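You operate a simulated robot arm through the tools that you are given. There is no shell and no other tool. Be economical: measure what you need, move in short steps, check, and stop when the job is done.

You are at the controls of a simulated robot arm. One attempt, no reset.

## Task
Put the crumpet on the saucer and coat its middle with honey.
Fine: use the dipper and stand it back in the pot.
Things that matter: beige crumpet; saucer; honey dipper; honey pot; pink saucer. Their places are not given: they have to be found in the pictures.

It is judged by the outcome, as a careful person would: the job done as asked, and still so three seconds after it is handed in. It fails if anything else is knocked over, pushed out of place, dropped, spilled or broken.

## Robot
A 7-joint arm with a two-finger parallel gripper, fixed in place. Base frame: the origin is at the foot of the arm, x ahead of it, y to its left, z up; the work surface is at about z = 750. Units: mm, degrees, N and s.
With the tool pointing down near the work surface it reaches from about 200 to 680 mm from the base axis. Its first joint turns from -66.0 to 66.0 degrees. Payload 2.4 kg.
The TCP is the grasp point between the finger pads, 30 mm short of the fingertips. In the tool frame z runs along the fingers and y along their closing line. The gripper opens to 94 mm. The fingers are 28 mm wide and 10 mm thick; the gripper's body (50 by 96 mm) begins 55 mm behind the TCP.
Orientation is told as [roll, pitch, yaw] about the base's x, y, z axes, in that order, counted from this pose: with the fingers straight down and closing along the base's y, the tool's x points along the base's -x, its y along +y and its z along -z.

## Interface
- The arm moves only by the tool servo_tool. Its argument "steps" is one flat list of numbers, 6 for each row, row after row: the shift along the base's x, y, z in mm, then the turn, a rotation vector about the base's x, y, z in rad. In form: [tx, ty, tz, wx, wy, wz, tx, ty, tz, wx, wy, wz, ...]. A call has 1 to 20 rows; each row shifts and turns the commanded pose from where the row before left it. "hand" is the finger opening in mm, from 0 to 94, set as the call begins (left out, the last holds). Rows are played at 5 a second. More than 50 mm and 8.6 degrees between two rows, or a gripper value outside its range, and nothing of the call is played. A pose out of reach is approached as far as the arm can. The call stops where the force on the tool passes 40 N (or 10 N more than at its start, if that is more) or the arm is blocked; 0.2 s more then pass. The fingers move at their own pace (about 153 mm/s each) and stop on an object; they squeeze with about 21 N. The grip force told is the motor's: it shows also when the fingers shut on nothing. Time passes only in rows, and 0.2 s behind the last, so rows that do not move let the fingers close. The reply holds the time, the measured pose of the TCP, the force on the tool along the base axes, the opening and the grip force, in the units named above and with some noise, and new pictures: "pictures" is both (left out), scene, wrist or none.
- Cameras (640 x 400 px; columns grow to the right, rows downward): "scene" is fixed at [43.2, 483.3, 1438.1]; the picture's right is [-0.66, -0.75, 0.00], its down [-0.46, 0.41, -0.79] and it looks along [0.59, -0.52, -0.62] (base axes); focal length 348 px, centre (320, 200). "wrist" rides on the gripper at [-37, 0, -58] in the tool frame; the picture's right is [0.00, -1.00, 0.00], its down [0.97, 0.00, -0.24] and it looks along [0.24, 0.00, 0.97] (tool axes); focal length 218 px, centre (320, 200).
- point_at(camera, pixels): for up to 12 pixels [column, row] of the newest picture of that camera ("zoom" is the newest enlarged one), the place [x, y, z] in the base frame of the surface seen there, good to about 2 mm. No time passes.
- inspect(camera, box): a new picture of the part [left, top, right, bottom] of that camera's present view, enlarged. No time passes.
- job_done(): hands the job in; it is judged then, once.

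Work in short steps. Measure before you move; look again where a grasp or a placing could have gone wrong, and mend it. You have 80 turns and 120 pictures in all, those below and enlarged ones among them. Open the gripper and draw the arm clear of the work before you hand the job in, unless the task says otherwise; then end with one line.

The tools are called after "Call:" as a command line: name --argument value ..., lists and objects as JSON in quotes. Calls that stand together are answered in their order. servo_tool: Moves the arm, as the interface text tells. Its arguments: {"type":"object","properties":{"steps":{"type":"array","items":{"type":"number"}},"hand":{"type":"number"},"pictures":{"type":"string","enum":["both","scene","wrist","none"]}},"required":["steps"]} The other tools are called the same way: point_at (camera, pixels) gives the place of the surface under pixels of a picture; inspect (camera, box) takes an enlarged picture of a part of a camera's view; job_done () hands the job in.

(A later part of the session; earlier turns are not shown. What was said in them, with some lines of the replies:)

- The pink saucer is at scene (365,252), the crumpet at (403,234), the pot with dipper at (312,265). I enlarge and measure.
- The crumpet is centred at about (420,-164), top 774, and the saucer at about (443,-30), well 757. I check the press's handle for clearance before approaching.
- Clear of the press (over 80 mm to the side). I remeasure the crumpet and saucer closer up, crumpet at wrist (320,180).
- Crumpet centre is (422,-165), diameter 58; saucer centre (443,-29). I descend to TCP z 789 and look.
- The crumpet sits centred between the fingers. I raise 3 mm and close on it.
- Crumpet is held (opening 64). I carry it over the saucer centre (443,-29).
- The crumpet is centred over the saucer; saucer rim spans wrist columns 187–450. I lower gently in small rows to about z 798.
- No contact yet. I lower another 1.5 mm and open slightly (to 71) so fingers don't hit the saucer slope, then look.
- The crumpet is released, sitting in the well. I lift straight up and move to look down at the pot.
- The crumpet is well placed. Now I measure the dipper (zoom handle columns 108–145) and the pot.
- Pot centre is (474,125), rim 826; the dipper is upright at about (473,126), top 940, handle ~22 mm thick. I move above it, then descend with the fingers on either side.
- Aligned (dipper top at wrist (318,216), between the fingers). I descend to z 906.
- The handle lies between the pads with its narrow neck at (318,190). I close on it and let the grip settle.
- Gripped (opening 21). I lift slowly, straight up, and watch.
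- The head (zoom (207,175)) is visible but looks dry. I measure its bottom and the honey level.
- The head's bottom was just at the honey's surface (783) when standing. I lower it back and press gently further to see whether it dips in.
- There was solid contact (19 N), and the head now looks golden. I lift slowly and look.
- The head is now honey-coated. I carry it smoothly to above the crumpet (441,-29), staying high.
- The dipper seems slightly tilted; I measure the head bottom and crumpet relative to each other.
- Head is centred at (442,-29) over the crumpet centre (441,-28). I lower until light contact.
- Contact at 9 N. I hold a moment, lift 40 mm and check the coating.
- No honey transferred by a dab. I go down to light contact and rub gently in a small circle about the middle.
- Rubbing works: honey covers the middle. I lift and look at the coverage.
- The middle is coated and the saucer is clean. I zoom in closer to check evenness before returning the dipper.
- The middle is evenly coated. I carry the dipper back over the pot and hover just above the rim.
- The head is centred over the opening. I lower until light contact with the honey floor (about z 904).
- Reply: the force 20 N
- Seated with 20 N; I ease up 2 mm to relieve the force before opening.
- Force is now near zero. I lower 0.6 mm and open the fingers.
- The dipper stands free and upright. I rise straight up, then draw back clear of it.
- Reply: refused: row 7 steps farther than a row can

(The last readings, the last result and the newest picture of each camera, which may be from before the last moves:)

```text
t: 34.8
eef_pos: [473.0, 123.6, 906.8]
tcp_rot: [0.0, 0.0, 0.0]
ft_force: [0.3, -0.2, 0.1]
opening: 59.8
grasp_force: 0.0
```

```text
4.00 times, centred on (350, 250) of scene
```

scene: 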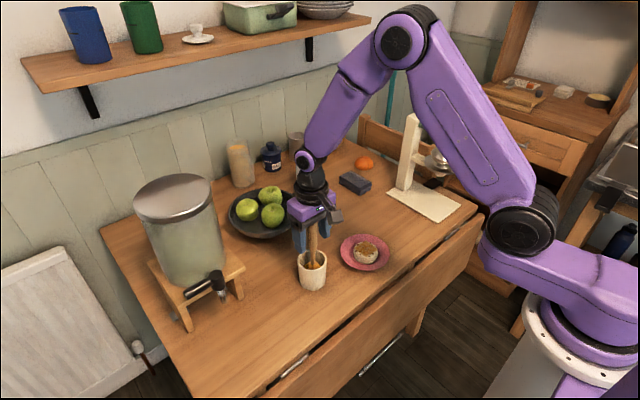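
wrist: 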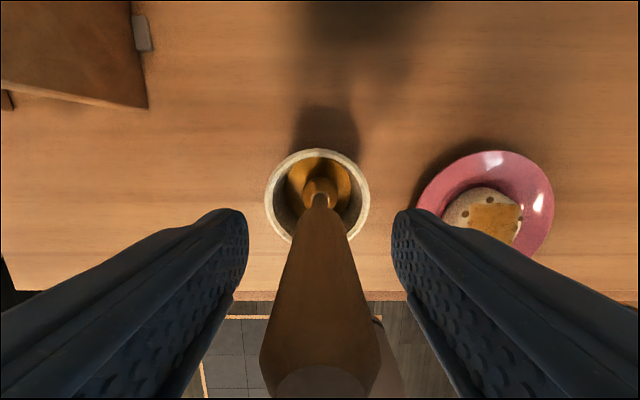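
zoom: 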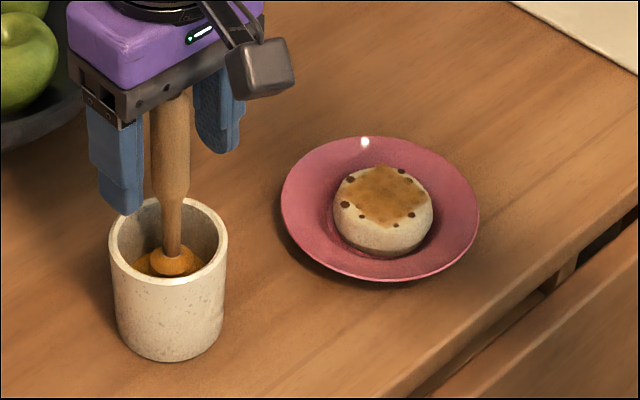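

The call was refused for one oversized row; nothing moved. I repeat it with smaller rows.

Call:
servo_tool --steps '[0, 0, 20, 0, 0, 0, 0, 0, 30, 0, 0, 0, 0, 0, 40, 0, 0, 0, 0, 0, 45, 0, 0, 0, 0, 0, 45, 0, 0, 0, 0, 0, 40, 0, 0, 0, -25, -38, 0, 0, 0, 0, -25, -38, 0, 0, 0, 0, -25, -38, 0, 0, 0, 0, -25, -38, 0, 0, 0, 0, 0, 0, 0, 0, 0, 0]'

Call:
inspect --camera "scene" --box '[270, 200, 430, 300]'

```text
t: 37.2
eef_pos: [373.9, -28.0, 1126.2]
tcp_rot: [0.0, 0.0, 0.0]
ft_force: [-0.5, 0.4, -0.6]
opening: 60.0
grasp_force: 0.2
```

scene: 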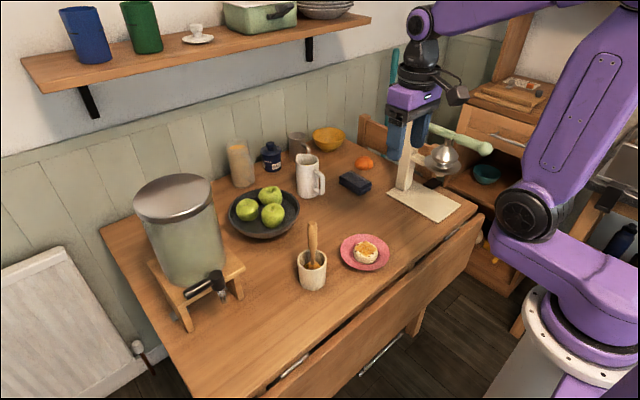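
wrist: 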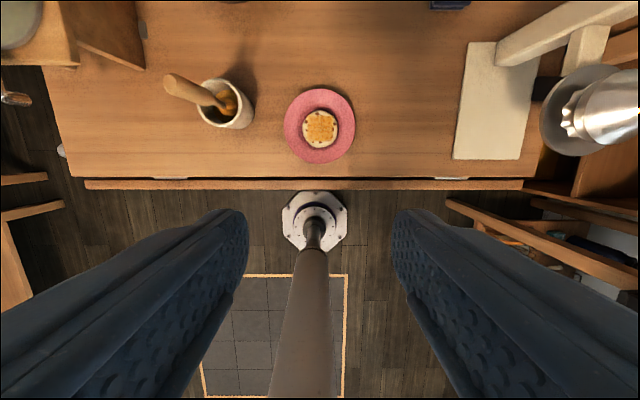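

```text
4.00 times, centred on (350, 250) of scene
```

zoom: 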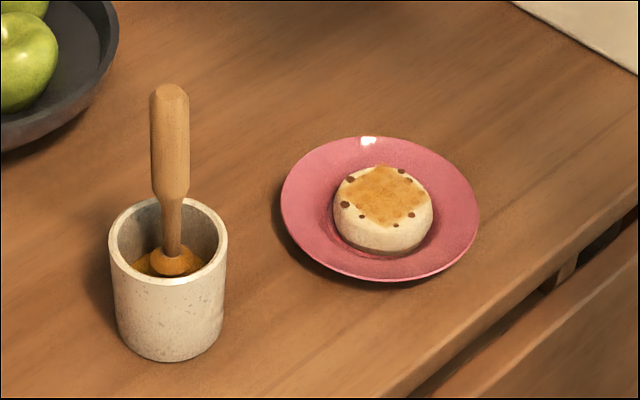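

The crumpet is on the pink saucer with its middle coated, the dipper stands in the pot, and the arm is clear. I hand it in.

Call:
job_done

```text
The job is handed in.
```

The crumpet is on the pink saucer with its middle coated in honey, and the dipper is standing back in the pot. In the last pictures nothing else had been moved or spilled, and the arm was clear when I handed the job in.
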